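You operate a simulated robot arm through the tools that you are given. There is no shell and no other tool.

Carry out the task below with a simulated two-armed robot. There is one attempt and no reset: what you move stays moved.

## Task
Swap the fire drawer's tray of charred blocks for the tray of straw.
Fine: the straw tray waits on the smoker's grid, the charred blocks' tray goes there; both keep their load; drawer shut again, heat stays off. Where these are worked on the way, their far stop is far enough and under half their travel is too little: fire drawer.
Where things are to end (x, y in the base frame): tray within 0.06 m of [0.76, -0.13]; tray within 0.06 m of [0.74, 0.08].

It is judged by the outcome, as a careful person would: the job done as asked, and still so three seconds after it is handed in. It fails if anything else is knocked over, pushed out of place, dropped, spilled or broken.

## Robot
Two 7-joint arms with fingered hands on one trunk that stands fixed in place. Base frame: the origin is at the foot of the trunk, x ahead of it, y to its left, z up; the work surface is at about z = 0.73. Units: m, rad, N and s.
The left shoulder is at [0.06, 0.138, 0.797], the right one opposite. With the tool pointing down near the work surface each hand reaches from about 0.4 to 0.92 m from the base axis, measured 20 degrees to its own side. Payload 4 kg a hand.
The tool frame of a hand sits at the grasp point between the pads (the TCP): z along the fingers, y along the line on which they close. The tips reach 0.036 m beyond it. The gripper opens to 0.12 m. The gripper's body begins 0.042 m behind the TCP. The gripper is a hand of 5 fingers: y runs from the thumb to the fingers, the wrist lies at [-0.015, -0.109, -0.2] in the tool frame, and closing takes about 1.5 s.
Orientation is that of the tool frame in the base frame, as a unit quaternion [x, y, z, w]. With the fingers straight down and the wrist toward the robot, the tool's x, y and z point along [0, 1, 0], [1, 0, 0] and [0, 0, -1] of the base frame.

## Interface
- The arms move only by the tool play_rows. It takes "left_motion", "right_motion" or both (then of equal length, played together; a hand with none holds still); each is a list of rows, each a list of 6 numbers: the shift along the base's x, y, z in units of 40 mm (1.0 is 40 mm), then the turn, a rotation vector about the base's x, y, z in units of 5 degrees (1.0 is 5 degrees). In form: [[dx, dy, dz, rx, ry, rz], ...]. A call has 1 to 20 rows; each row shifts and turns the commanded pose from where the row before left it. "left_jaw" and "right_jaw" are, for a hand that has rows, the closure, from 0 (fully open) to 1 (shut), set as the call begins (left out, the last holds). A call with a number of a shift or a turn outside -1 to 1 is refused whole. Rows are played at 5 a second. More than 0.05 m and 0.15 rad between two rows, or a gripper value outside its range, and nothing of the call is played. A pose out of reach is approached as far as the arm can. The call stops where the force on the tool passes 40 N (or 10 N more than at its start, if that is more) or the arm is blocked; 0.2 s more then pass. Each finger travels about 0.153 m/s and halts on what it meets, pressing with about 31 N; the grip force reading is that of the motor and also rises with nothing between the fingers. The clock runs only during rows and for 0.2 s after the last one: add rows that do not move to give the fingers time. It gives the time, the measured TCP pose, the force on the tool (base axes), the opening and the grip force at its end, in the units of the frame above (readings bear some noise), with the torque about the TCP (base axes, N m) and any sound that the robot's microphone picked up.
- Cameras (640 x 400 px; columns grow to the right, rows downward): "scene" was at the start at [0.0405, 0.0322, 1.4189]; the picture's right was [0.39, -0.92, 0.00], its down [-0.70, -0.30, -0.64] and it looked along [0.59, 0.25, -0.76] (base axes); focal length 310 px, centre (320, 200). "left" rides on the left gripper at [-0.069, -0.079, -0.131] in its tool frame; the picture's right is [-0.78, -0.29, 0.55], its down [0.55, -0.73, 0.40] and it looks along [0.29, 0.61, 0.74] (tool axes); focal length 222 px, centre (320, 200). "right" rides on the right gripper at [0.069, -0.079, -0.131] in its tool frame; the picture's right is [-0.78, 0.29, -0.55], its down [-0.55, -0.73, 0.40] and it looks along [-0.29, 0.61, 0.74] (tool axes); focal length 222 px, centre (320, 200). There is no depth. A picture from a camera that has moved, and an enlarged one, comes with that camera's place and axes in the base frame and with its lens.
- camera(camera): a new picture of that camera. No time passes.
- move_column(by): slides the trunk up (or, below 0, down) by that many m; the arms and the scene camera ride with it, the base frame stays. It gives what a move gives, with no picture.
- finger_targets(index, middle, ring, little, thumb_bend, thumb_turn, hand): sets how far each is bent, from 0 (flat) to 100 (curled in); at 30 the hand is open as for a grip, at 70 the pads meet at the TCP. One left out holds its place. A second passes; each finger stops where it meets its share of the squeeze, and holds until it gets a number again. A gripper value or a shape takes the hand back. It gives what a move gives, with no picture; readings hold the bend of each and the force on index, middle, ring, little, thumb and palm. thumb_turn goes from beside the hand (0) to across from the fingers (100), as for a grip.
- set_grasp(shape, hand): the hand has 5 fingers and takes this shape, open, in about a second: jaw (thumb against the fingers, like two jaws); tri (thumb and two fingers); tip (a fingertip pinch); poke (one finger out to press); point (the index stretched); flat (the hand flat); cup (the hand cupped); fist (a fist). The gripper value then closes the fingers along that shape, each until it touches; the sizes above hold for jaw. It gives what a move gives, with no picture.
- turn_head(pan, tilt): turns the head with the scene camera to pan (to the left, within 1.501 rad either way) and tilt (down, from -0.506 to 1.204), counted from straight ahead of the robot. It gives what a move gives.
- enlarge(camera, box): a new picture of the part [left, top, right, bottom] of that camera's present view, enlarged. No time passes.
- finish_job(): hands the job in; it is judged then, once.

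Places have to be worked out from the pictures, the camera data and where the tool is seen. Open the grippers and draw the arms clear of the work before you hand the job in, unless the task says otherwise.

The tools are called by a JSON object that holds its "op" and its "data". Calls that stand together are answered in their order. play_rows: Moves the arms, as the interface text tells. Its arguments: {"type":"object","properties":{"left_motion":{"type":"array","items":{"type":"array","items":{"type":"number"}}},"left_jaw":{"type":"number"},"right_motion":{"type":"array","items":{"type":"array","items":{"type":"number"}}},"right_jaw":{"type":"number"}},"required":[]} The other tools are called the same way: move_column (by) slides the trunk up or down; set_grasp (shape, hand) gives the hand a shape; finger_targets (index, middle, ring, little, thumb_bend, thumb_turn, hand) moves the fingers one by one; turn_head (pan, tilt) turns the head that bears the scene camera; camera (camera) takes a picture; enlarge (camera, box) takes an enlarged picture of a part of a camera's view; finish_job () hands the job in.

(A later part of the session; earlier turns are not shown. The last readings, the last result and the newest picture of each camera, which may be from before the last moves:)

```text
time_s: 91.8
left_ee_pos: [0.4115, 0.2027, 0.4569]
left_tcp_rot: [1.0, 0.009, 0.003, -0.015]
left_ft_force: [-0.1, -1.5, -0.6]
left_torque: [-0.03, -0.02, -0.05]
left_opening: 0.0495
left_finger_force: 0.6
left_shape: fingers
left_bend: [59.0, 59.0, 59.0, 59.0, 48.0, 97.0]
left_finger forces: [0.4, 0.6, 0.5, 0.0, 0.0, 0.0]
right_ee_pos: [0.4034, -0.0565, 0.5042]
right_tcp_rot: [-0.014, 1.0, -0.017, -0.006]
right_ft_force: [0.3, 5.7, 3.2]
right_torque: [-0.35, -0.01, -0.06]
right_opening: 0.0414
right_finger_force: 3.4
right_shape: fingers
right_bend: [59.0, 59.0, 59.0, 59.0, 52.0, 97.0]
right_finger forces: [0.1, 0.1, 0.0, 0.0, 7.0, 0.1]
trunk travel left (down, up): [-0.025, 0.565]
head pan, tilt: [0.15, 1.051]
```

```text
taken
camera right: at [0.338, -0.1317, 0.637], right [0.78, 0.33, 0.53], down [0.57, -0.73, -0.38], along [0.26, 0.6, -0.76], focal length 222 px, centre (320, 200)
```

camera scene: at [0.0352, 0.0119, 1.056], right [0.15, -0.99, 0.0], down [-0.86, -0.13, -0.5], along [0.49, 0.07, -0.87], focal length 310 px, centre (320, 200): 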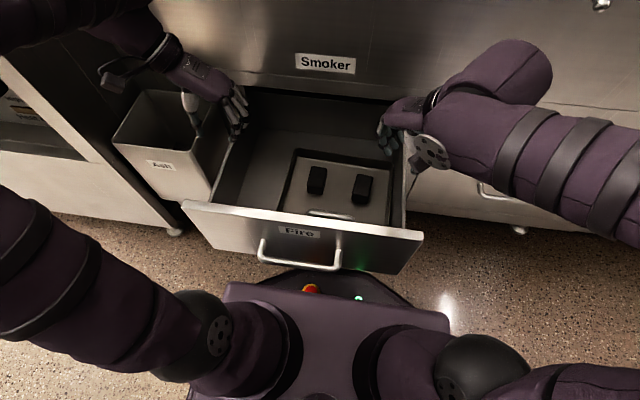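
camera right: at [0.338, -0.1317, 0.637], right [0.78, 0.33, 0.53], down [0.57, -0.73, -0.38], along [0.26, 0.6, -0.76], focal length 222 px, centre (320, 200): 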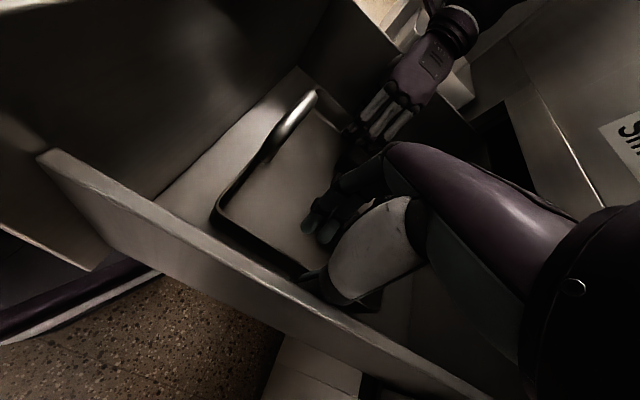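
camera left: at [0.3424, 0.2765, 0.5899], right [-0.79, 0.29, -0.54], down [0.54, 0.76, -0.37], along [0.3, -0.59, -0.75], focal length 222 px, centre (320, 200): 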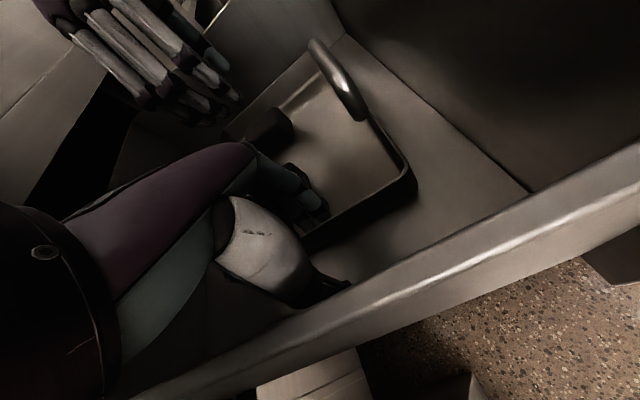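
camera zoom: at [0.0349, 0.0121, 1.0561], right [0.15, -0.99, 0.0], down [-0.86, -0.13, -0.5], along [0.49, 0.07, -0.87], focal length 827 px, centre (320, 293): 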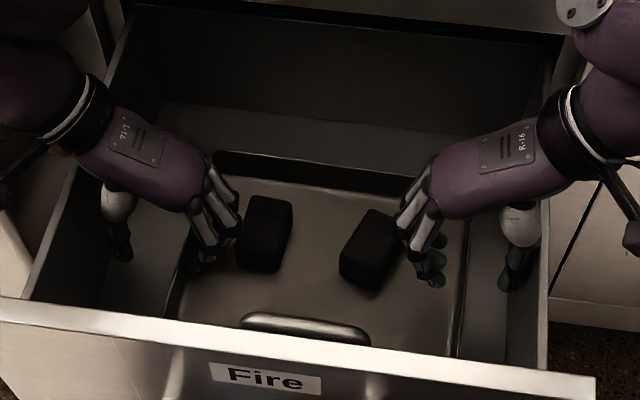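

The right thumb brushed the drawer's right wall (about 7 N). I'll tuck the thumb a little closer and then go on down.

{"op": "finger_targets", "data": {"hand": "right", "thumb_bend": 59}}

{"op": "play_rows", "data": {"right_motion": [[0, 0.05, -0.35, 0, 0, 0], [0, 0, -0.35, 0, 0, 0], [0, 0, -0.3, 0, 0, 0], [0, 0, -0.15, 0, 0, 0]]}}

{"op": "enlarge", "data": {"camera": "scene", "box": [210, 90, 430, 240]}}

{"op": "enlarge", "data": {"camera": "left", "box": [180, 0, 440, 260]}}

{"op": "enlarge", "data": {"camera": "right", "box": [200, 60, 440, 300]}}

```text
time_s: 92.8
left_ee_pos: [0.4121, 0.2024, 0.4563]
left_tcp_rot: [1.0, 0.007, 0.003, -0.015]
left_ft_force: [-0.4, -0.8, -0.4]
left_torque: [-0.02, -0.01, 0.0]
left_opening: 0.0495
left_finger_force: 0.4
left_shape: fingers
left_bend: [59.0, 59.0, 59.0, 59.0, 48.0, 97.0]
left_finger forces: [0.2, 0.4, 0.3, 0.0, 0.0, 0.0]
right_ee_pos: [0.4044, -0.0572, 0.5023]
right_tcp_rot: [-0.013, 1.0, -0.016, -0.007]
right_ft_force: [0.2, 1.8, -0.6]
right_torque: [-0.02, 0.0, -0.03]
right_opening: 0.0324
right_finger_force: 0.3
right_shape: fingers
right_bend: [59.0, 59.0, 59.0, 59.0, 59.0, 98.0]
right_finger forces: [0.0, 0.0, 0.1, 0.0, 1.9, 0.1]
trunk travel left (down, up): [-0.025, 0.565]
head pan, tilt: [0.15, 1.051]
```

```text
time_s: 93.8
left_ee_pos: [0.4123, 0.2028, 0.4567]
left_tcp_rot: [1.0, 0.007, 0.004, -0.014]
left_ft_force: [0.6, -0.9, 0.1]
left_torque: [-0.03, -0.03, 0.02]
left_opening: 0.0495
left_finger_force: 0.6
left_shape: fingers
left_bend: [59.0, 59.0, 59.0, 59.0, 48.0, 97.0]
left_finger forces: [0.3, 0.4, 0.4, 0.0, 0.0, 0.0]
right_ee_pos: [0.4052, -0.0563, 0.4565]
right_tcp_rot: [-0.013, 1.0, -0.016, -0.005]
right_ft_force: [0.5, 0.5, -0.8]
right_torque: [0.03, -0.01, -0.02]
right_opening: 0.0332
right_finger_force: 0.0
right_shape: fingers
right_bend: [59.0, 59.0, 59.0, 59.0, 59.0, 98.0]
right_finger forces: [0.0, 0.0, 0.0, 0.0, 0.1, 0.0]
trunk travel left (down, up): [-0.025, 0.565]
head pan, tilt: [0.15, 1.051]
```

```text
2.67 times, centred on (320, 165) of scene
camera zoom: at [0.0351, 0.0118, 1.056], right [0.15, -0.99, 0.0], down [-0.86, -0.13, -0.5], along [0.49, 0.07, -0.87], focal length 827 px, centre (320, 293)
```

zoom: 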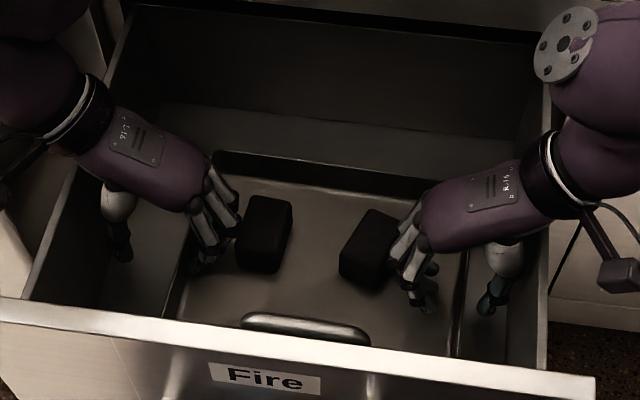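

```text
1.54 times, centred on (310, 130) of left
camera zoom: at [0.3425, 0.2764, 0.5898], right [-0.79, 0.29, -0.54], down [0.54, 0.76, -0.37], along [0.3, -0.59, -0.75], focal length 342 px, centre (335, 308)
```

zoom: 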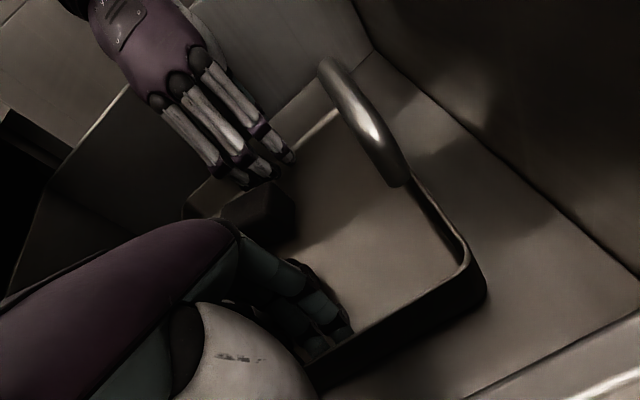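

```text
1.67 times, centred on (320, 180) of right
camera zoom: at [0.3389, -0.1304, 0.5905], right [0.78, 0.33, 0.53], down [0.56, -0.73, -0.38], along [0.26, 0.6, -0.76], focal length 370 px, centre (320, 233)
```

zoom: 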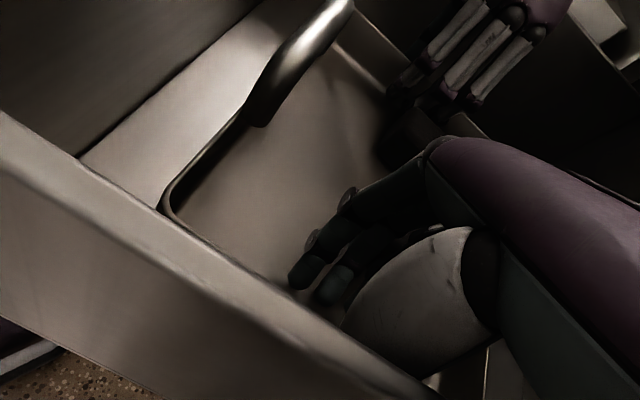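

Both hands straddle the tray walls without pressing. I'll close both grips at the same moment so their turning effects cancel.

{"op": "play_rows", "data": {"left_motion": [[0, 0, 0, 0, 0, 0], [0, 0, 0, 0, 0, 0], [0, 0, 0, 0, 0, 0], [0, 0, 0, 0, 0, 0], [0, 0, 0, 0, 0, 0], [0, 0, 0, 0, 0, 0], [0, 0, 0, 0, 0, 0]], "right_motion": [[0, 0, 0, 0, 0, 0], [0, 0, 0, 0, 0, 0], [0, 0, 0, 0, 0, 0], [0, 0, 0, 0, 0, 0], [0, 0, 0, 0, 0, 0], [0, 0, 0, 0, 0, 0], [0, 0, 0, 0, 0, 0]], "left_jaw": 1.0, "right_jaw": 1.0}}

{"op": "enlarge", "data": {"camera": "scene", "box": [210, 90, 430, 240]}}

{"op": "enlarge", "data": {"camera": "left", "box": [180, 0, 440, 260]}}

{"op": "enlarge", "data": {"camera": "right", "box": [200, 60, 440, 300]}}

```text
time_s: 95.4
left_ee_pos: [0.4129, 0.2003, 0.4574]
left_tcp_rot: [1.0, 0.009, 0.003, -0.014]
left_ft_force: [-2.1, -35.3, 4.4]
left_torque: [-1.02, -0.05, -0.19]
left_opening: 0.0229
left_finger_force: 31.1
left_shape: jaw
left_bend: [70.0, 70.0, 70.0, 69.0, 64.0, 100.0]
left_finger forces: [20.5, 15.1, 3.9, 1.8, 6.3, 0.0]
right_ee_pos: [0.4046, -0.0543, 0.4568]
right_tcp_rot: [-0.013, 1.0, -0.016, -0.006]
right_ft_force: [1.4, 32.1, 0.5]
right_torque: [0.96, -0.02, 0.23]
right_opening: 0.0
right_finger_force: 31.1
right_shape: jaw
right_bend: [64.0, 63.0, 63.0, 70.0, 70.0, 100.0]
right_finger forces: [27.7, 15.4, 5.1, 3.2, 18.9, 0.1]
trunk travel left (down, up): [-0.025, 0.565]
head pan, tilt: [0.15, 1.051]
```

```text
2.67 times, centred on (320, 165) of scene
camera zoom: at [0.035, 0.0116, 1.056], right [0.15, -0.99, 0.0], down [-0.86, -0.13, -0.5], along [0.49, 0.07, -0.87], focal length 827 px, centre (320, 293)
```

zoom: 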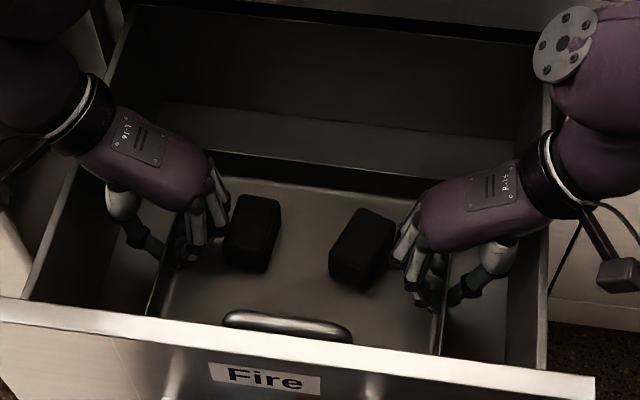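

```text
1.54 times, centred on (310, 130) of left
camera zoom: at [0.3423, 0.2748, 0.5902], right [-0.79, 0.29, -0.54], down [0.54, 0.75, -0.38], along [0.3, -0.59, -0.75], focal length 342 px, centre (335, 308)
```

zoom: 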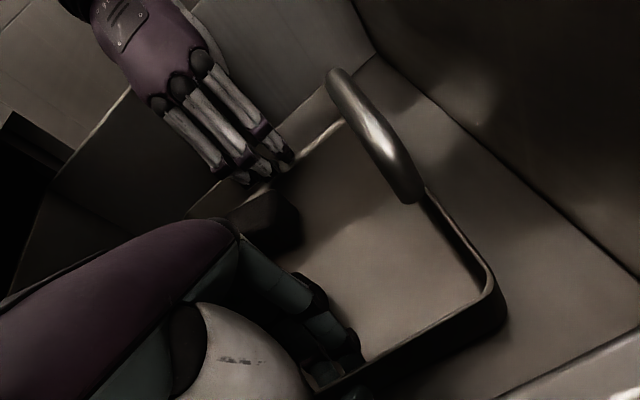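

```text
1.67 times, centred on (320, 180) of right
camera zoom: at [0.3387, -0.1299, 0.5909], right [0.78, 0.33, 0.53], down [0.56, -0.73, -0.38], along [0.26, 0.6, -0.76], focal length 370 px, centre (320, 233)
```

zoom: 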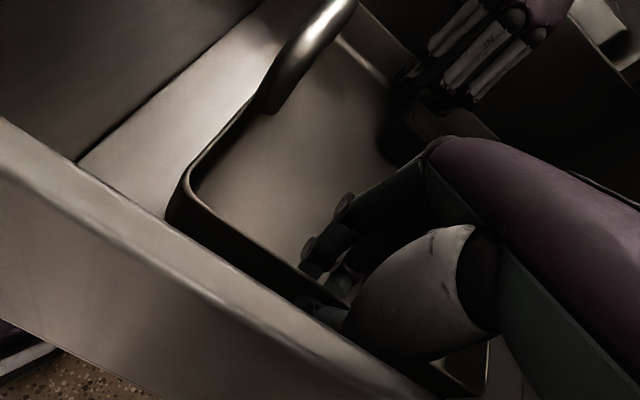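

Both hands grip, but they're pulling outward on each other by about 33 N. I'll ease each 2 mm inward to relax that tension.

{"op": "play_rows", "data": {"left_motion": [[0, -0.05, 0, 0, 0, 0], [0, 0, 0, 0, 0, 0]], "right_motion": [[0, 0.05, 0, 0, 0, 0], [0, 0, 0, 0, 0, 0]]}}

```text
time_s: 96.0
left_ee_pos: [0.4128, 0.2001, 0.4568]
left_tcp_rot: [1.0, 0.009, 0.004, -0.014]
left_ft_force: [-1.7, -26.0, 6.7]
left_torque: [-0.79, -0.01, -0.18]
left_opening: 0.0225
left_finger_force: 31.1
left_shape: jaw
left_bend: [70.0, 70.0, 70.0, 69.0, 64.0, 100.0]
left_finger forces: [17.9, 12.8, 2.9, 1.2, 8.8, 0.1]
right_ee_pos: [0.4042, -0.0531, 0.4557]
right_tcp_rot: [-0.013, 1.0, -0.016, -0.007]
right_ft_force: [0.8, 22.1, 0.0]
right_torque: [0.72, 0.03, 0.13]
right_opening: 0.0
right_finger_force: 30.6
right_shape: jaw
right_bend: [64.0, 64.0, 63.0, 70.0, 70.0, 100.0]
right_finger forces: [25.0, 13.3, 4.0, 2.3, 22.2, 0.0]
trunk travel left (down, up): [-0.025, 0.565]
head pan, tilt: [0.15, 1.051]
```

The tension eased to about 24 N. I'll bring both hands a further 3 mm inward.

{"op": "play_rows", "data": {"left_motion": [[0, -0.08, 0, 0, 0, 0], [0, 0, 0, 0, 0, 0]], "right_motion": [[0, 0.08, 0, 0, 0, 0], [0, 0, 0, 0, 0, 0]]}}

```text
time_s: 96.6
left_ee_pos: [0.413, 0.1981, 0.4569]
left_tcp_rot: [1.0, 0.009, 0.004, -0.015]
left_ft_force: [-1.1, -13.5, 4.4]
left_torque: [-0.38, -0.05, -0.14]
left_opening: 0.0222
left_finger_force: 30.9
left_shape: jaw
left_bend: [70.0, 70.0, 70.0, 67.0, 64.0, 100.0]
left_finger forces: [14.0, 9.1, 2.5, 0.7, 12.6, 0.0]
right_ee_pos: [0.405, -0.0503, 0.4568]
right_tcp_rot: [-0.013, 1.0, -0.016, -0.006]
right_ft_force: [0.4, 9.3, -0.4]
right_torque: [0.38, 0.1, 0.11]
right_opening: 0.0002
right_finger_force: 30.8
right_shape: jaw
right_bend: [65.0, 65.0, 64.0, 70.0, 70.0, 100.0]
right_finger forces: [21.4, 11.1, 3.2, 1.6, 27.5, 0.0]
trunk travel left (down, up): [-0.025, 0.565]
head pan, tilt: [0.15, 1.051]
```

Both sides now clamp with only about 10 N of tension. I'll test the hold by lifting 15 mm with the trunk.

{"op": "move_column", "data": {"by": 0.015}}

{"op": "enlarge", "data": {"camera": "scene", "box": [210, 90, 430, 240]}}

{"op": "camera", "data": {"camera": "left"}}

{"op": "camera", "data": {"camera": "right"}}

```text
time_s: 97.2
left_ee_pos: [0.4128, 0.1993, 0.47]
left_tcp_rot: [1.0, 0.009, 0.002, -0.015]
left_ft_force: [0.6, -10.2, -3.4]
left_torque: [-0.31, -0.04, -0.1]
left_opening: 0.0221
left_finger_force: 31.6
left_shape: jaw
left_bend: [70.0, 70.0, 70.0, 66.0, 63.0, 100.0]
left_finger forces: [11.8, 7.3, 2.5, 0.8, 12.8, 0.0]
right_ee_pos: [0.4044, -0.0495, 0.4711]
right_tcp_rot: [-0.013, 1.0, -0.017, -0.007]
right_ft_force: [-0.4, 10.8, -2.7]
right_torque: [0.4, 0.06, 0.13]
right_opening: 0.0
right_finger_force: 31.4
right_shape: jaw
right_bend: [66.0, 65.0, 64.0, 70.0, 70.0, 100.0]
right_finger forces: [21.1, 10.8, 3.1, 1.7, 27.4, 0.0]
trunk travel left (down, up): [-0.04, 0.55]
head pan, tilt: [0.15, 1.051]
```

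```text
2.67 times, centred on (320, 165) of scene
camera zoom: at [0.0355, 0.012, 1.0709], right [0.15, -0.99, 0.0], down [-0.86, -0.13, -0.5], along [0.49, 0.07, -0.87], focal length 827 px, centre (320, 293)
```

zoom: 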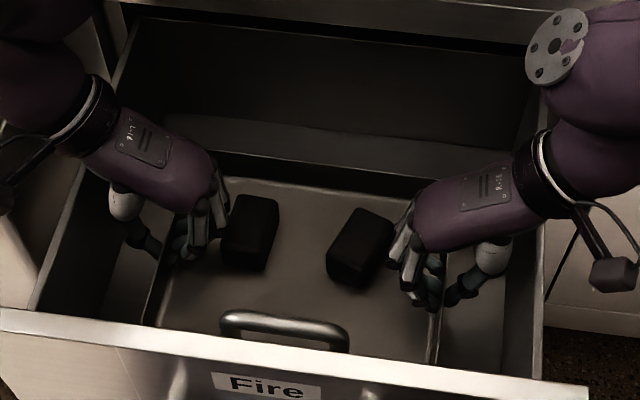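

```text
taken
camera left: at [0.3426, 0.2717, 0.6042], right [-0.79, 0.29, -0.54], down [0.54, 0.76, -0.37], along [0.3, -0.58, -0.75], focal length 222 px, centre (320, 200)
```

left: 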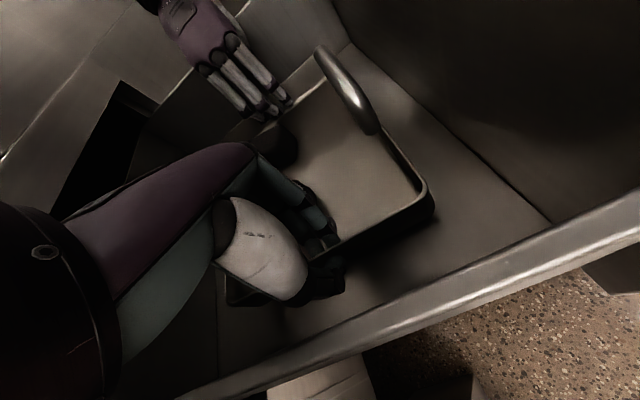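

```text
taken
camera right: at [0.3389, -0.125, 0.6053], right [0.78, 0.33, 0.53], down [0.56, -0.73, -0.38], along [0.26, 0.59, -0.76], focal length 222 px, centre (320, 200)
```

right: 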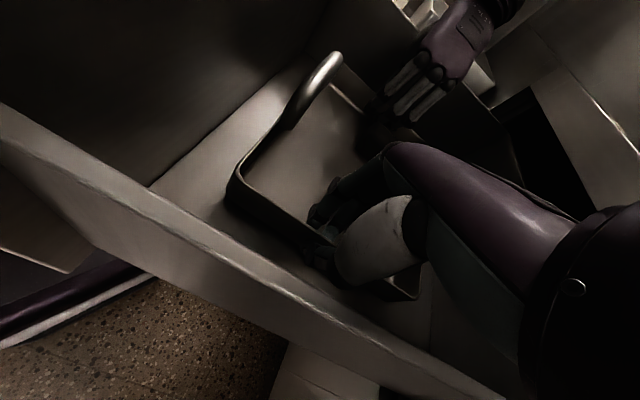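

The tray came up level with about 6 N shared between the hands and no pitching torque. I'll lift another 50 mm and check it again.

{"op": "move_column", "data": {"by": 0.05}}

{"op": "enlarge", "data": {"camera": "scene", "box": [210, 90, 430, 240]}}

{"op": "camera", "data": {"camera": "left"}}

{"op": "camera", "data": {"camera": "right"}}

```text
time_s: 98.2
left_ee_pos: [0.4123, 0.1978, 0.5214]
left_tcp_rot: [1.0, 0.008, 0.003, -0.015]
left_ft_force: [-0.2, -8.4, -2.5]
left_torque: [-0.29, -0.05, -0.13]
left_opening: 0.0219
left_finger_force: 31.0
left_shape: jaw
left_bend: [70.0, 70.0, 70.0, 66.0, 63.0, 100.0]
left_finger forces: [11.5, 7.1, 2.7, 0.6, 13.0, 0.0]
right_ee_pos: [0.4047, -0.0491, 0.5215]
right_tcp_rot: [-0.014, 1.0, -0.017, -0.007]
right_ft_force: [0.2, 9.8, -2.8]
right_torque: [0.3, 0.09, 0.12]
right_opening: 0.0001
right_finger_force: 31.1
right_shape: jaw
right_bend: [66.0, 65.0, 64.0, 70.0, 70.0, 100.0]
right_finger forces: [21.0, 10.6, 3.2, 1.7, 27.7, 0.0]
trunk travel left (down, up): [-0.09, 0.5]
head pan, tilt: [0.15, 1.051]
```

```text
2.67 times, centred on (320, 165) of scene
camera zoom: at [0.0355, 0.0119, 1.1209], right [0.15, -0.99, 0.0], down [-0.86, -0.13, -0.5], along [0.49, 0.07, -0.87], focal length 827 px, centre (320, 293)
```

zoom: 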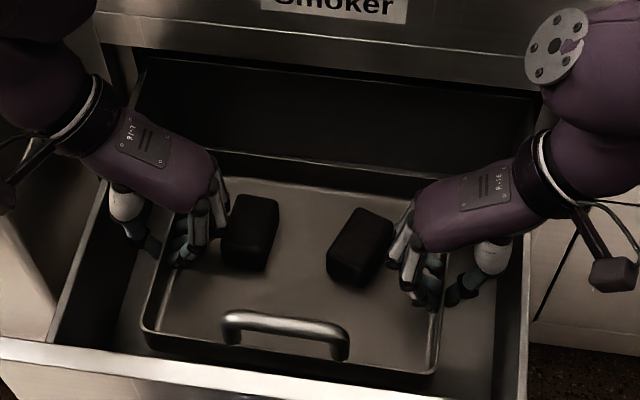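

```text
taken
camera left: at [0.3427, 0.2713, 0.6544], right [-0.79, 0.29, -0.54], down [0.54, 0.76, -0.37], along [0.3, -0.59, -0.75], focal length 222 px, centre (320, 200)
```

left: 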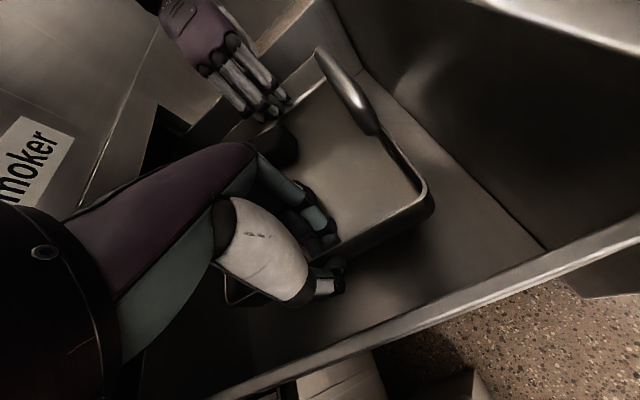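

```text
taken
camera right: at [0.3389, -0.125, 0.6554], right [0.78, 0.33, 0.53], down [0.56, -0.73, -0.38], along [0.26, 0.6, -0.76], focal length 222 px, centre (320, 200)
```

right: 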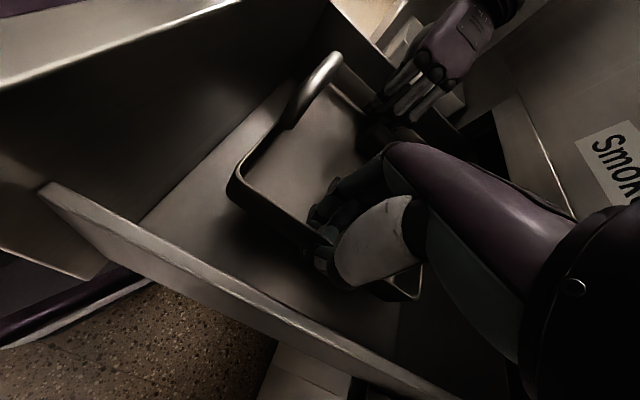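

The tray hangs level with the blocks undisturbed. Before raising further I'll look around for anything near the arms, such as the pegs on the right.

{"op": "turn_head", "data": {"pan": -0.3, "tilt": 0.75}}

{"op": "camera", "data": {"camera": "scene"}}

{"op": "turn_head", "data": {"pan": 0.4, "tilt": 0.75}}

{"op": "camera", "data": {"camera": "scene"}}

```text
time_s: 99.0
left_ee_pos: [0.4122, 0.1974, 0.5198]
left_tcp_rot: [1.0, 0.007, 0.003, -0.014]
left_ft_force: [-0.1, -9.6, -3.6]
left_torque: [-0.3, 0.01, -0.11]
left_opening: 0.0222
left_finger_force: 30.7
left_shape: jaw
left_bend: [70.0, 70.0, 70.0, 66.0, 63.0, 100.0]
left_finger forces: [11.5, 7.0, 2.6, 0.7, 13.1, 0.0]
right_ee_pos: [0.4043, -0.0497, 0.5216]
right_tcp_rot: [-0.013, 1.0, -0.016, -0.007]
right_ft_force: [0.2, 7.9, -3.2]
right_torque: [0.31, 0.07, 0.12]
right_opening: 0.0
right_finger_force: 31.0
right_shape: jaw
right_bend: [66.0, 65.0, 64.0, 70.0, 70.0, 100.0]
right_finger forces: [20.8, 10.7, 3.1, 1.7, 27.7, 0.0]
trunk travel left (down, up): [-0.09, 0.5]
head pan, tilt: [-0.3, 0.75]
```

```text
taken
camera scene: at [0.0489, -0.0225, 1.1435], right [-0.3, -0.96, 0.0], down [-0.65, 0.2, -0.73], along [0.7, -0.22, -0.68], focal length 310 px, centre (320, 200)
```

scene: 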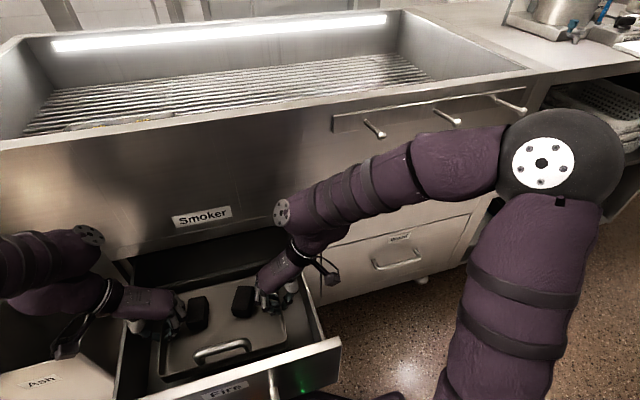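

```text
time_s: 100.1
left_ee_pos: [0.4129, 0.1973, 0.5217]
left_tcp_rot: [1.0, 0.008, 0.002, -0.014]
left_ft_force: [-0.5, -7.8, -3.0]
left_torque: [-0.29, -0.01, -0.13]
left_opening: 0.0217
left_finger_force: 31.1
left_shape: jaw
left_bend: [70.0, 70.0, 70.0, 66.0, 63.0, 100.0]
left_finger forces: [11.4, 6.9, 2.6, 0.7, 13.2, 0.1]
right_ee_pos: [0.4043, -0.0507, 0.5211]
right_tcp_rot: [-0.014, 1.0, -0.017, -0.006]
right_ft_force: [0.9, 9.3, -1.9]
right_torque: [0.33, 0.09, 0.1]
right_opening: 0.0
right_finger_force: 31.4
right_shape: jaw
right_bend: [66.0, 65.0, 64.0, 70.0, 70.0, 100.0]
right_finger forces: [20.8, 10.6, 3.2, 1.6, 27.8, 0.0]
trunk travel left (down, up): [-0.09, 0.5]
head pan, tilt: [0.4, 0.75]
```

```text
taken
camera scene: at [0.0461, 0.0341, 1.1435], right [0.39, -0.92, 0.0], down [-0.63, -0.26, -0.73], along [0.67, 0.28, -0.68], focal length 310 px, centre (320, 200)
```

scene: 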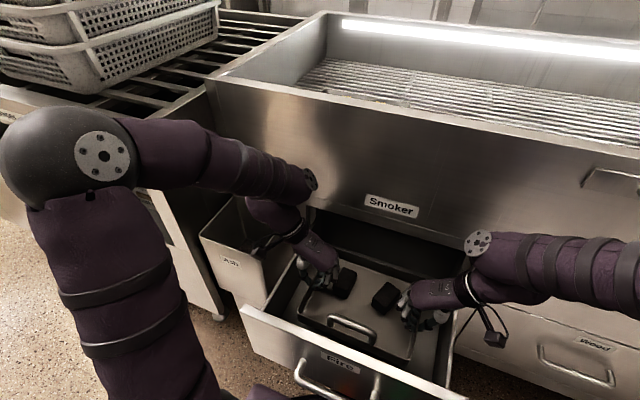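

Both forearms stay well clear of the pegs (tip near x 0.49) and the rack while rising. I'll raise the tray with the trunk in stages.

{"op": "move_column", "data": {"by": 0.2}}

{"op": "camera", "data": {"camera": "scene"}}

{"op": "move_column", "data": {"by": 0.26}}

{"op": "camera", "data": {"camera": "scene"}}

```text
time_s: 102.3
left_ee_pos: [0.4137, 0.197, 0.7225]
left_tcp_rot: [1.0, 0.008, 0.002, -0.016]
left_ft_force: [0.4, -8.3, -2.9]
left_torque: [-0.3, -0.04, -0.09]
left_opening: 0.0217
left_finger_force: 31.3
left_shape: jaw
left_bend: [70.0, 70.0, 70.0, 66.0, 63.0, 100.0]
left_finger forces: [11.5, 6.9, 2.6, 0.7, 13.2, 0.0]
right_ee_pos: [0.4044, -0.0499, 0.7206]
right_tcp_rot: [-0.014, 1.0, -0.017, -0.007]
right_ft_force: [-0.3, 8.5, -2.3]
right_torque: [0.31, 0.11, 0.15]
right_opening: 0.0
right_finger_force: 31.2
right_shape: jaw
right_bend: [66.0, 65.0, 64.0, 70.0, 70.0, 100.0]
right_finger forces: [21.0, 10.6, 3.2, 1.8, 27.8, 0.1]
trunk travel left (down, up): [-0.29, 0.3]
head pan, tilt: [0.4, 0.75]
```

```text
taken
camera scene: at [0.0462, 0.0342, 1.3435], right [0.39, -0.92, 0.0], down [-0.63, -0.27, -0.73], along [0.67, 0.28, -0.68], focal length 310 px, centre (320, 200)
```

scene: 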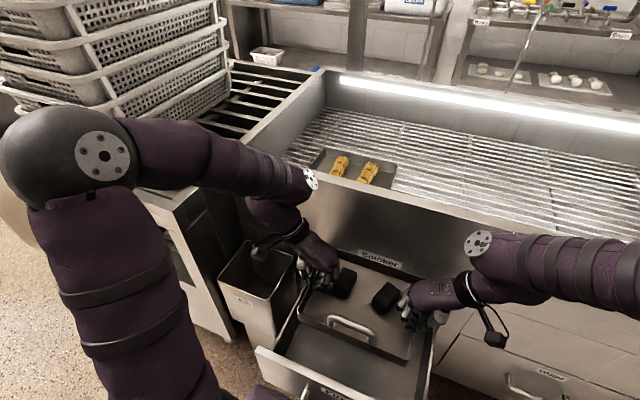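

```text
time_s: 105.0
left_ee_pos: [0.4122, 0.1963, 0.981]
left_tcp_rot: [1.0, 0.007, 0.002, -0.015]
left_ft_force: [0.3, -8.6, -2.3]
left_torque: [-0.31, 0.0, -0.13]
left_opening: 0.022
left_finger_force: 31.2
left_shape: jaw
left_bend: [70.0, 70.0, 70.0, 66.0, 63.0, 100.0]
left_finger forces: [11.4, 7.0, 2.7, 0.7, 13.1, 0.0]
right_ee_pos: [0.4046, -0.0499, 0.9804]
right_tcp_rot: [-0.014, 1.0, -0.017, -0.007]
right_ft_force: [-0.3, 9.5, -2.8]
right_torque: [0.36, 0.02, 0.13]
right_opening: 0.0002
right_finger_force: 31.4
right_shape: jaw
right_bend: [66.0, 65.0, 64.0, 70.0, 70.0, 100.0]
right_finger forces: [21.0, 10.6, 3.2, 1.8, 27.8, 0.0]
trunk travel left (down, up): [-0.55, 0.04]
head pan, tilt: [0.4, 0.75]
```

```text
taken
camera scene: at [0.0464, 0.0342, 1.6035], right [0.39, -0.92, 0.0], down [-0.63, -0.27, -0.73], along [0.67, 0.28, -0.68], focal length 310 px, centre (320, 200)
```

scene: 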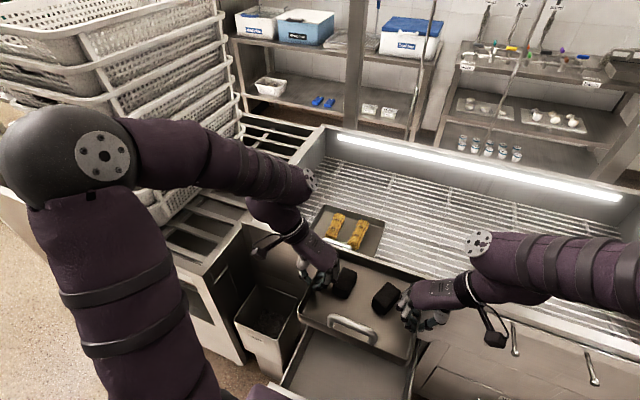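

The tray is at z≈0.98, clear above the rim, and both grips read steady. I'll carry it forward and to the right over the rim, slowly, in two stages.

{"op": "play_rows", "data": {"left_motion": [[0.2, -0.12, 0, 0, 0, 0], [0.35, -0.22, 0, 0, 0, 0], [0.5, -0.31, 0, 0, 0, 0], [0.5, -0.31, 0, 0, 0, 0], [0.5, -0.31, 0, 0, 0, 0], [0.5, -0.31, 0, 0, 0, 0], [0.5, -0.31, 0, 0, 0, 0], [0.5, -0.31, 0, 0, 0, 0], [0.5, -0.31, 0, 0, 0, 0], [0.35, -0.22, 0, 0, 0, 0], [0.2, -0.12, 0, 0, 0, 0]], "right_motion": [[0.2, -0.12, 0, 0, 0, 0], [0.35, -0.22, 0, 0, 0, 0], [0.5, -0.31, 0, 0, 0, 0], [0.5, -0.31, 0, 0, 0, 0], [0.5, -0.31, 0, 0, 0, 0], [0.5, -0.31, 0, 0, 0, 0], [0.5, -0.31, 0, 0, 0, 0], [0.5, -0.31, 0, 0, 0, 0], [0.5, -0.31, 0, 0, 0, 0], [0.35, -0.22, 0, 0, 0, 0], [0.2, -0.12, 0, 0, 0, 0]]}}

{"op": "camera", "data": {"camera": "scene"}}

{"op": "camera", "data": {"camera": "left"}}

{"op": "camera", "data": {"camera": "right"}}

```text
time_s: 107.4
left_ee_pos: [0.5967, 0.0829, 0.9817]
left_tcp_rot: [1.0, 0.007, 0.004, -0.015]
left_ft_force: [0.2, -9.5, -3.1]
left_torque: [-0.36, -0.01, -0.13]
left_opening: 0.0219
left_finger_force: 31.3
left_shape: jaw
left_bend: [70.0, 70.0, 70.0, 66.0, 63.0, 100.0]
left_finger forces: [12.1, 7.0, 2.8, 0.6, 12.6, 0.0]
right_ee_pos: [0.5887, -0.1639, 0.9804]
right_tcp_rot: [-0.014, 1.0, -0.017, -0.007]
right_ft_force: [0.8, 10.3, -3.4]
right_torque: [0.31, 0.06, 0.12]
right_opening: 0.0001
right_finger_force: 30.7
right_shape: jaw
right_bend: [66.0, 65.0, 65.0, 70.0, 70.0, 100.0]
right_finger forces: [21.0, 10.7, 3.5, 2.0, 27.4, 0.1]
trunk travel left (down, up): [-0.55, 0.04]
head pan, tilt: [0.4, 0.75]
```

```text
taken
camera scene: at [0.0468, 0.0339, 1.6035], right [0.39, -0.92, 0.0], down [-0.63, -0.27, -0.73], along [0.67, 0.28, -0.68], focal length 310 px, centre (320, 200)
```

scene: 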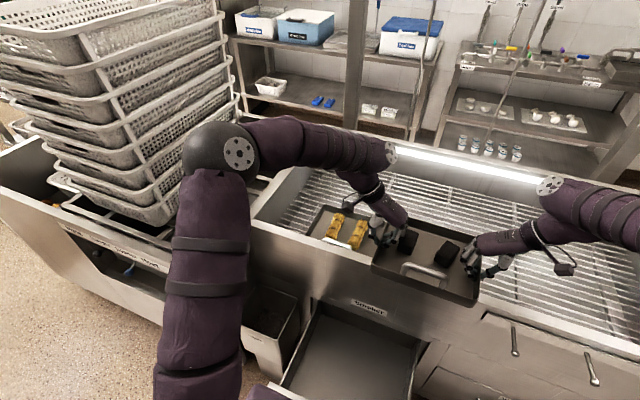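

```text
taken
camera left: at [0.5272, 0.1566, 1.1143], right [-0.79, 0.29, -0.54], down [0.54, 0.76, -0.37], along [0.3, -0.59, -0.75], focal length 222 px, centre (320, 200)
```

left: 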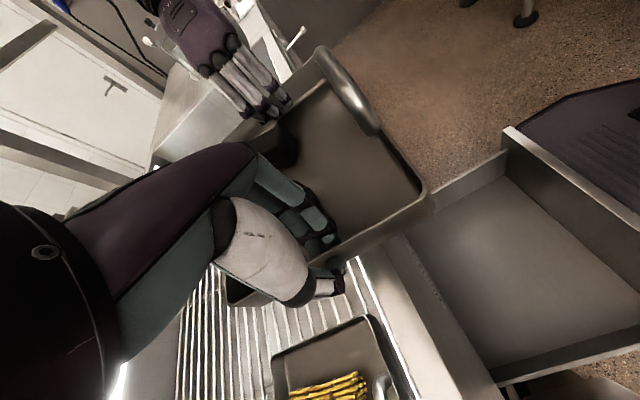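

```text
taken
camera right: at [0.5237, -0.2393, 1.1146], right [0.78, 0.33, 0.53], down [0.56, -0.73, -0.38], along [0.26, 0.6, -0.76], focal length 222 px, centre (320, 200)
```

right: 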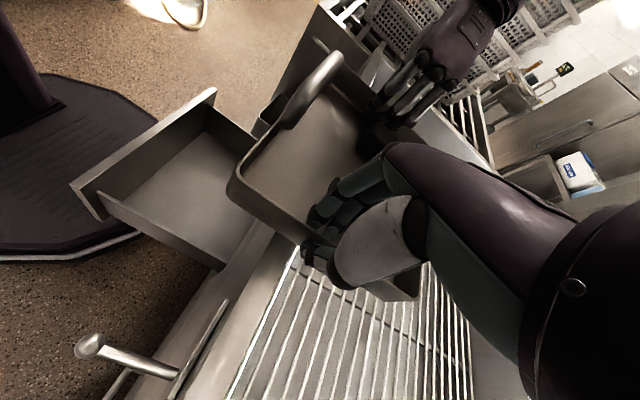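

The tray is level above the rim with both blocks in place. I'll complete the carry to over the right spot on the grid.

{"op": "play_rows", "data": {"left_motion": [[0.2, -0.13, 0, 0, 0, 0], [0.4, -0.26, 0, 0, 0, 0], [0.5, -0.32, 0, 0, 0, 0], [0.5, -0.32, 0, 0, 0, 0], [0.5, -0.32, 0, 0, 0, 0], [0.5, -0.32, 0, 0, 0, 0], [0.35, -0.22, 0, 0, 0, 0], [0.2, -0.13, 0, 0, 0, 0]], "right_motion": [[0.2, -0.13, 0, 0, 0, 0], [0.4, -0.26, 0, 0, 0, 0], [0.5, -0.32, 0, 0, 0, 0], [0.5, -0.32, 0, 0, 0, 0], [0.5, -0.32, 0, 0, 0, 0], [0.5, -0.32, 0, 0, 0, 0], [0.35, -0.22, 0, 0, 0, 0], [0.2, -0.13, 0, 0, 0, 0]]}}

{"op": "camera", "data": {"camera": "scene"}}

{"op": "camera", "data": {"camera": "left"}}

{"op": "camera", "data": {"camera": "right"}}

```text
time_s: 109.2
left_ee_pos: [0.7239, 0.0013, 0.9806]
left_tcp_rot: [1.0, 0.008, 0.003, -0.015]
left_ft_force: [0.3, -8.8, -3.0]
left_torque: [-0.26, 0.03, -0.09]
left_opening: 0.0222
left_finger_force: 31.0
left_shape: jaw
left_bend: [70.0, 70.0, 70.0, 66.0, 63.0, 100.0]
left_finger forces: [11.8, 6.6, 2.7, 0.3, 13.1, 0.2]
right_ee_pos: [0.7154, -0.2452, 0.9803]
right_tcp_rot: [-0.014, 1.0, -0.016, -0.007]
right_ft_force: [0.7, 7.9, -2.7]
right_torque: [0.27, 0.02, 0.11]
right_opening: 0.0
right_finger_force: 31.2
right_shape: jaw
right_bend: [66.0, 65.0, 65.0, 70.0, 70.0, 100.0]
right_finger forces: [20.3, 10.1, 3.6, 2.2, 27.9, 0.0]
trunk travel left (down, up): [-0.55, 0.04]
head pan, tilt: [0.4, 0.75]
```

```text
taken
camera scene: at [0.0471, 0.0337, 1.6035], right [0.39, -0.92, 0.0], down [-0.63, -0.26, -0.73], along [0.67, 0.28, -0.68], focal length 310 px, centre (320, 200)
```

scene: 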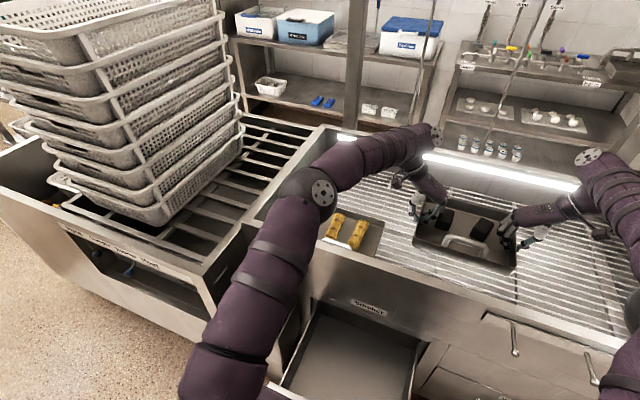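

```text
taken
camera left: at [0.6533, 0.0753, 1.1134], right [-0.79, 0.29, -0.54], down [0.54, 0.76, -0.37], along [0.3, -0.59, -0.75], focal length 222 px, centre (320, 200)
```

left: 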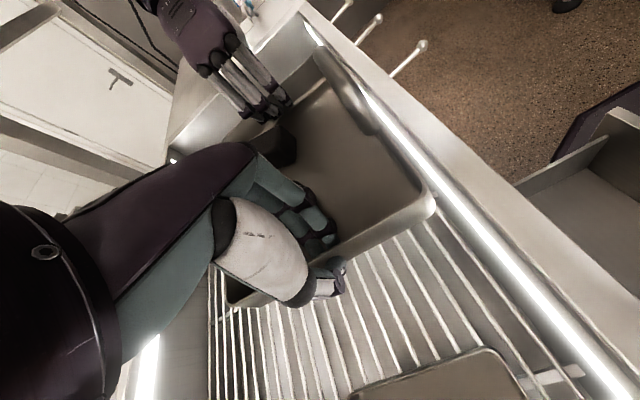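

```text
taken
camera right: at [0.65, -0.3205, 1.1145], right [0.78, 0.33, 0.53], down [0.56, -0.73, -0.38], along [0.26, 0.6, -0.76], focal length 222 px, centre (320, 200)
```

right: 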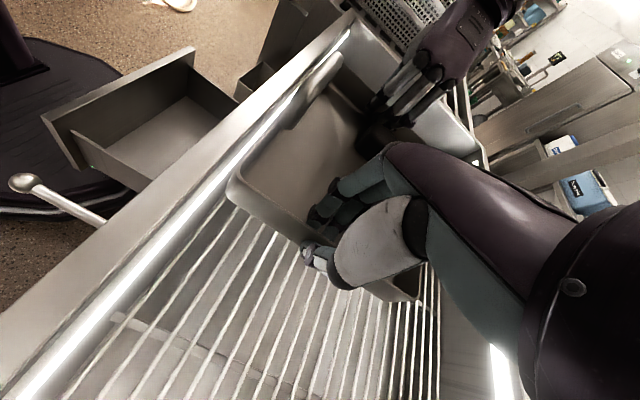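

The tray is centred at about (0.735, −0.117) with its near edge 40 mm clear of the front wall. I'll lower it most of the way with the trunk.

{"op": "move_column", "data": {"by": -0.165}}

{"op": "camera", "data": {"camera": "left"}}

{"op": "camera", "data": {"camera": "right"}}

{"op": "camera", "data": {"camera": "scene"}}

```text
time_s: 111.0
left_ee_pos: [0.7215, 0.0012, 0.8156]
left_tcp_rot: [1.0, 0.008, 0.003, -0.015]
left_ft_force: [-0.2, -9.2, -3.3]
left_torque: [-0.28, -0.02, -0.1]
left_opening: 0.0219
left_finger_force: 30.5
left_shape: jaw
left_bend: [70.0, 70.0, 70.0, 66.0, 63.0, 100.0]
left_finger forces: [12.0, 6.7, 2.7, 0.4, 13.1, 0.1]
right_ee_pos: [0.7146, -0.244, 0.8163]
right_tcp_rot: [-0.014, 1.0, -0.017, -0.007]
right_ft_force: [-0.1, 8.4, -2.6]
right_torque: [0.29, 0.03, 0.19]
right_opening: 0.0
right_finger_force: 31.0
right_shape: jaw
right_bend: [66.0, 65.0, 65.0, 70.0, 70.0, 100.0]
right_finger forces: [20.4, 10.2, 3.5, 2.2, 27.6, 0.0]
trunk travel left (down, up): [-0.385, 0.205]
head pan, tilt: [0.4, 0.75]
```

```text
taken
camera left: at [0.6527, 0.0758, 0.9489], right [-0.79, 0.29, -0.54], down [0.54, 0.76, -0.37], along [0.3, -0.59, -0.75], focal length 222 px, centre (320, 200)
```

left: 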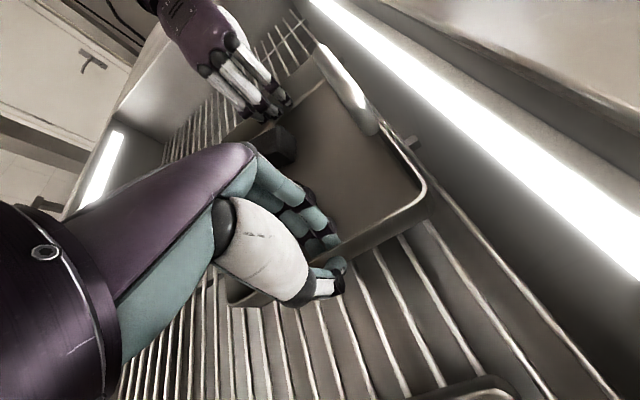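

```text
taken
camera right: at [0.6494, -0.3201, 0.9503], right [0.78, 0.33, 0.53], down [0.56, -0.73, -0.38], along [0.26, 0.6, -0.76], focal length 222 px, centre (320, 200)
```

right: 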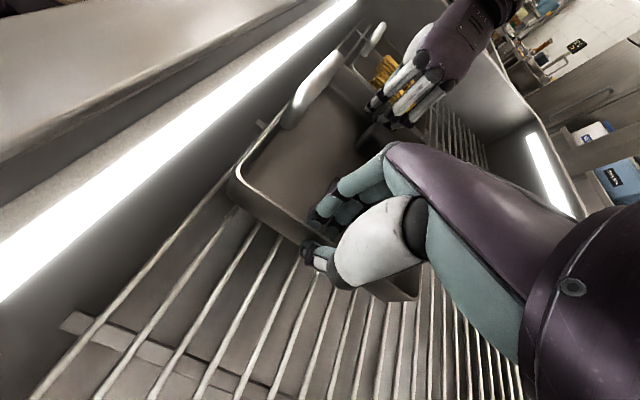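

```text
taken
camera scene: at [0.0464, 0.034, 1.4386], right [0.39, -0.92, 0.0], down [-0.63, -0.27, -0.73], along [0.67, 0.28, -0.68], focal length 310 px, centre (320, 200)
```

scene: 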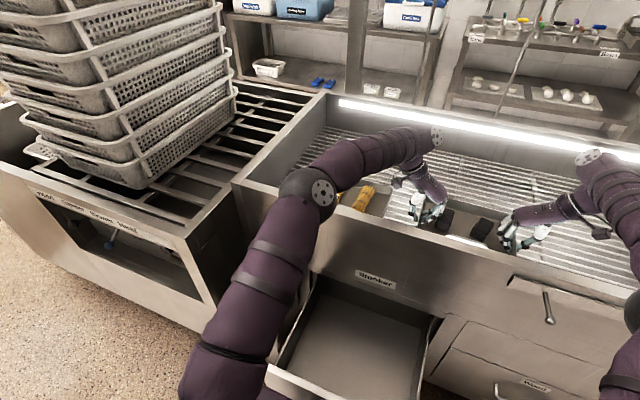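

The tray is a few centimetres above the bars. I'll lower in small steps and watch the vertical force for touchdown.

{"op": "move_column", "data": {"by": -0.015}}

{"op": "move_column", "data": {"by": -0.008}}

```text
time_s: 111.7
left_ee_pos: [0.7212, 0.0021, 0.7999]
left_tcp_rot: [1.0, 0.008, 0.002, -0.015]
left_ft_force: [-0.7, -8.6, -3.3]
left_torque: [-0.32, -0.03, -0.11]
left_opening: 0.0222
left_finger_force: 31.0
left_shape: jaw
left_bend: [70.0, 70.0, 70.0, 66.0, 63.0, 100.0]
left_finger forces: [11.9, 6.9, 2.8, 0.4, 12.9, 0.1]
right_ee_pos: [0.7141, -0.246, 0.8015]
right_tcp_rot: [-0.014, 1.0, -0.017, -0.008]
right_ft_force: [1.1, 9.2, -2.5]
right_torque: [0.31, 0.04, 0.2]
right_opening: 0.0
right_finger_force: 31.0
right_shape: jaw
right_bend: [66.0, 65.0, 65.0, 70.0, 70.0, 100.0]
right_finger forces: [20.6, 10.3, 3.6, 2.3, 27.6, 0.0]
trunk travel left (down, up): [-0.37, 0.22]
head pan, tilt: [0.4, 0.75]
```

```text
time_s: 112.2
left_ee_pos: [0.7213, 0.0015, 0.793]
left_tcp_rot: [1.0, 0.008, 0.003, -0.015]
left_ft_force: [-0.2, -8.7, -2.8]
left_torque: [-0.3, -0.02, -0.08]
left_opening: 0.0219
left_finger_force: 31.6
left_shape: jaw
left_bend: [70.0, 70.0, 70.0, 66.0, 63.0, 100.0]
left_finger forces: [11.9, 6.9, 2.8, 0.4, 12.8, 0.0]
right_ee_pos: [0.7139, -0.2439, 0.7928]
right_tcp_rot: [-0.013, 1.0, -0.017, -0.008]
right_ft_force: [0.0, 8.8, -2.5]
right_torque: [0.29, 0.06, 0.15]
right_opening: 0.0
right_finger_force: 30.9
right_shape: jaw
right_bend: [66.0, 65.0, 65.0, 70.0, 70.0, 100.0]
right_finger forces: [20.5, 10.4, 3.6, 2.3, 27.6, 0.0]
trunk travel left (down, up): [-0.362, 0.228]
head pan, tilt: [0.4, 0.75]
```

No touchdown yet at z≈0.793. I'll keep lowering in steps of a few millimetres.

{"op": "move_column", "data": {"by": -0.006}}

{"op": "move_column", "data": {"by": -0.005}}

{"op": "enlarge", "data": {"camera": "right", "box": [180, 80, 420, 320]}}

```text
time_s: 112.8
left_ee_pos: [0.7219, 0.002, 0.7867]
left_tcp_rot: [1.0, 0.008, 0.003, -0.015]
left_ft_force: [-0.5, -8.9, -3.6]
left_torque: [-0.31, -0.01, -0.11]
left_opening: 0.0219
left_finger_force: 30.8
left_shape: jaw
left_bend: [70.0, 70.0, 70.0, 66.0, 63.0, 100.0]
left_finger forces: [12.0, 6.9, 2.8, 0.4, 12.9, 0.0]
right_ee_pos: [0.7154, -0.2449, 0.7874]
right_tcp_rot: [-0.013, 1.0, -0.017, -0.007]
right_ft_force: [-0.5, 8.6, -3.0]
right_torque: [0.3, 0.02, 0.18]
right_opening: 0.0
right_finger_force: 31.2
right_shape: jaw
right_bend: [66.0, 65.0, 65.0, 70.0, 70.0, 100.0]
right_finger forces: [20.5, 10.4, 3.6, 2.3, 27.7, 0.1]
trunk travel left (down, up): [-0.356, 0.234]
head pan, tilt: [0.4, 0.75]
```

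```text
time_s: 113.3
left_ee_pos: [0.7223, 0.0018, 0.7806]
left_tcp_rot: [1.0, 0.008, 0.002, -0.015]
left_ft_force: [0.8, -9.9, -2.6]
left_torque: [-0.3, -0.06, -0.07]
left_opening: 0.0216
left_finger_force: 30.7
left_shape: jaw
left_bend: [70.0, 70.0, 70.0, 66.0, 63.0, 100.0]
left_finger forces: [12.1, 6.8, 2.8, 0.6, 12.8, 0.1]
right_ee_pos: [0.7145, -0.2437, 0.7819]
right_tcp_rot: [-0.014, 1.0, -0.017, -0.006]
right_ft_force: [-0.2, 9.7, -3.2]
right_torque: [0.31, 0.04, 0.17]
right_opening: 0.0001
right_finger_force: 31.4
right_shape: jaw
right_bend: [66.0, 65.0, 65.0, 70.0, 70.0, 100.0]
right_finger forces: [20.4, 10.4, 3.6, 2.4, 27.7, 0.0]
trunk travel left (down, up): [-0.351, 0.239]
head pan, tilt: [0.4, 0.75]
```

```text
1.67 times, centred on (300, 200) of right
camera zoom: at [0.6493, -0.3201, 0.9162], right [0.78, 0.33, 0.53], down [0.56, -0.73, -0.38], along [0.26, 0.6, -0.76], focal length 370 px, centre (353, 200)
```

zoom: 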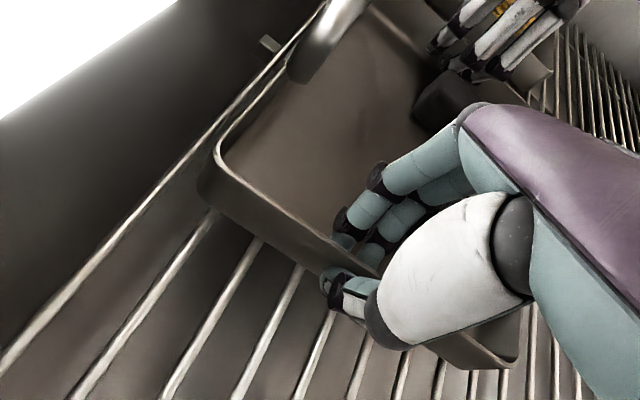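

Still no contact. I'll continue down in 4 mm steps.

{"op": "move_column", "data": {"by": -0.004}}

{"op": "move_column", "data": {"by": -0.004}}

```text
time_s: 113.9
left_ee_pos: [0.7221, 0.0017, 0.7777]
left_tcp_rot: [1.0, 0.008, 0.003, -0.015]
left_ft_force: [0.0, -9.0, 1.9]
left_torque: [-0.29, -0.01, -0.12]
left_opening: 0.0221
left_finger_force: 31.2
left_shape: jaw
left_bend: [70.0, 70.0, 70.0, 66.0, 63.0, 100.0]
left_finger forces: [12.2, 7.4, 3.0, 0.4, 13.6, 0.1]
right_ee_pos: [0.714, -0.2448, 0.7785]
right_tcp_rot: [-0.014, 1.0, -0.016, -0.006]
right_ft_force: [0.7, 9.5, -2.8]
right_torque: [0.31, 0.02, 0.18]
right_opening: 0.0
right_finger_force: 31.0
right_shape: jaw
right_bend: [66.0, 65.0, 65.0, 70.0, 70.0, 100.0]
right_finger forces: [20.5, 10.3, 3.7, 2.1, 27.6, 0.0]
trunk travel left (down, up): [-0.347, 0.243]
head pan, tilt: [0.4, 0.75]
```

```text
time_s: 114.4
left_ee_pos: [0.7214, 0.0011, 0.7762]
left_tcp_rot: [1.0, 0.008, 0.005, -0.014]
left_ft_force: [2.8, -10.1, 12.6]
left_torque: [-0.19, -0.14, -0.13]
left_opening: 0.0224
left_finger_force: 31.1
left_shape: jaw
left_bend: [70.0, 70.0, 70.0, 66.0, 63.0, 100.0]
left_finger forces: [13.9, 7.9, 3.0, 0.3, 14.9, 0.0]
right_ee_pos: [0.7131, -0.2441, 0.7781]
right_tcp_rot: [-0.013, 1.0, -0.016, -0.004]
right_ft_force: [3.1, 9.3, 10.9]
right_torque: [0.42, -0.09, 0.18]
right_opening: 0.0
right_finger_force: 30.5
right_shape: jaw
right_bend: [66.0, 65.0, 65.0, 70.0, 70.0, 100.0]
right_finger forces: [21.7, 10.8, 3.8, 2.3, 30.1, 0.0]
trunk travel left (down, up): [-0.343, 0.247]
head pan, tilt: [0.4, 0.75]
```

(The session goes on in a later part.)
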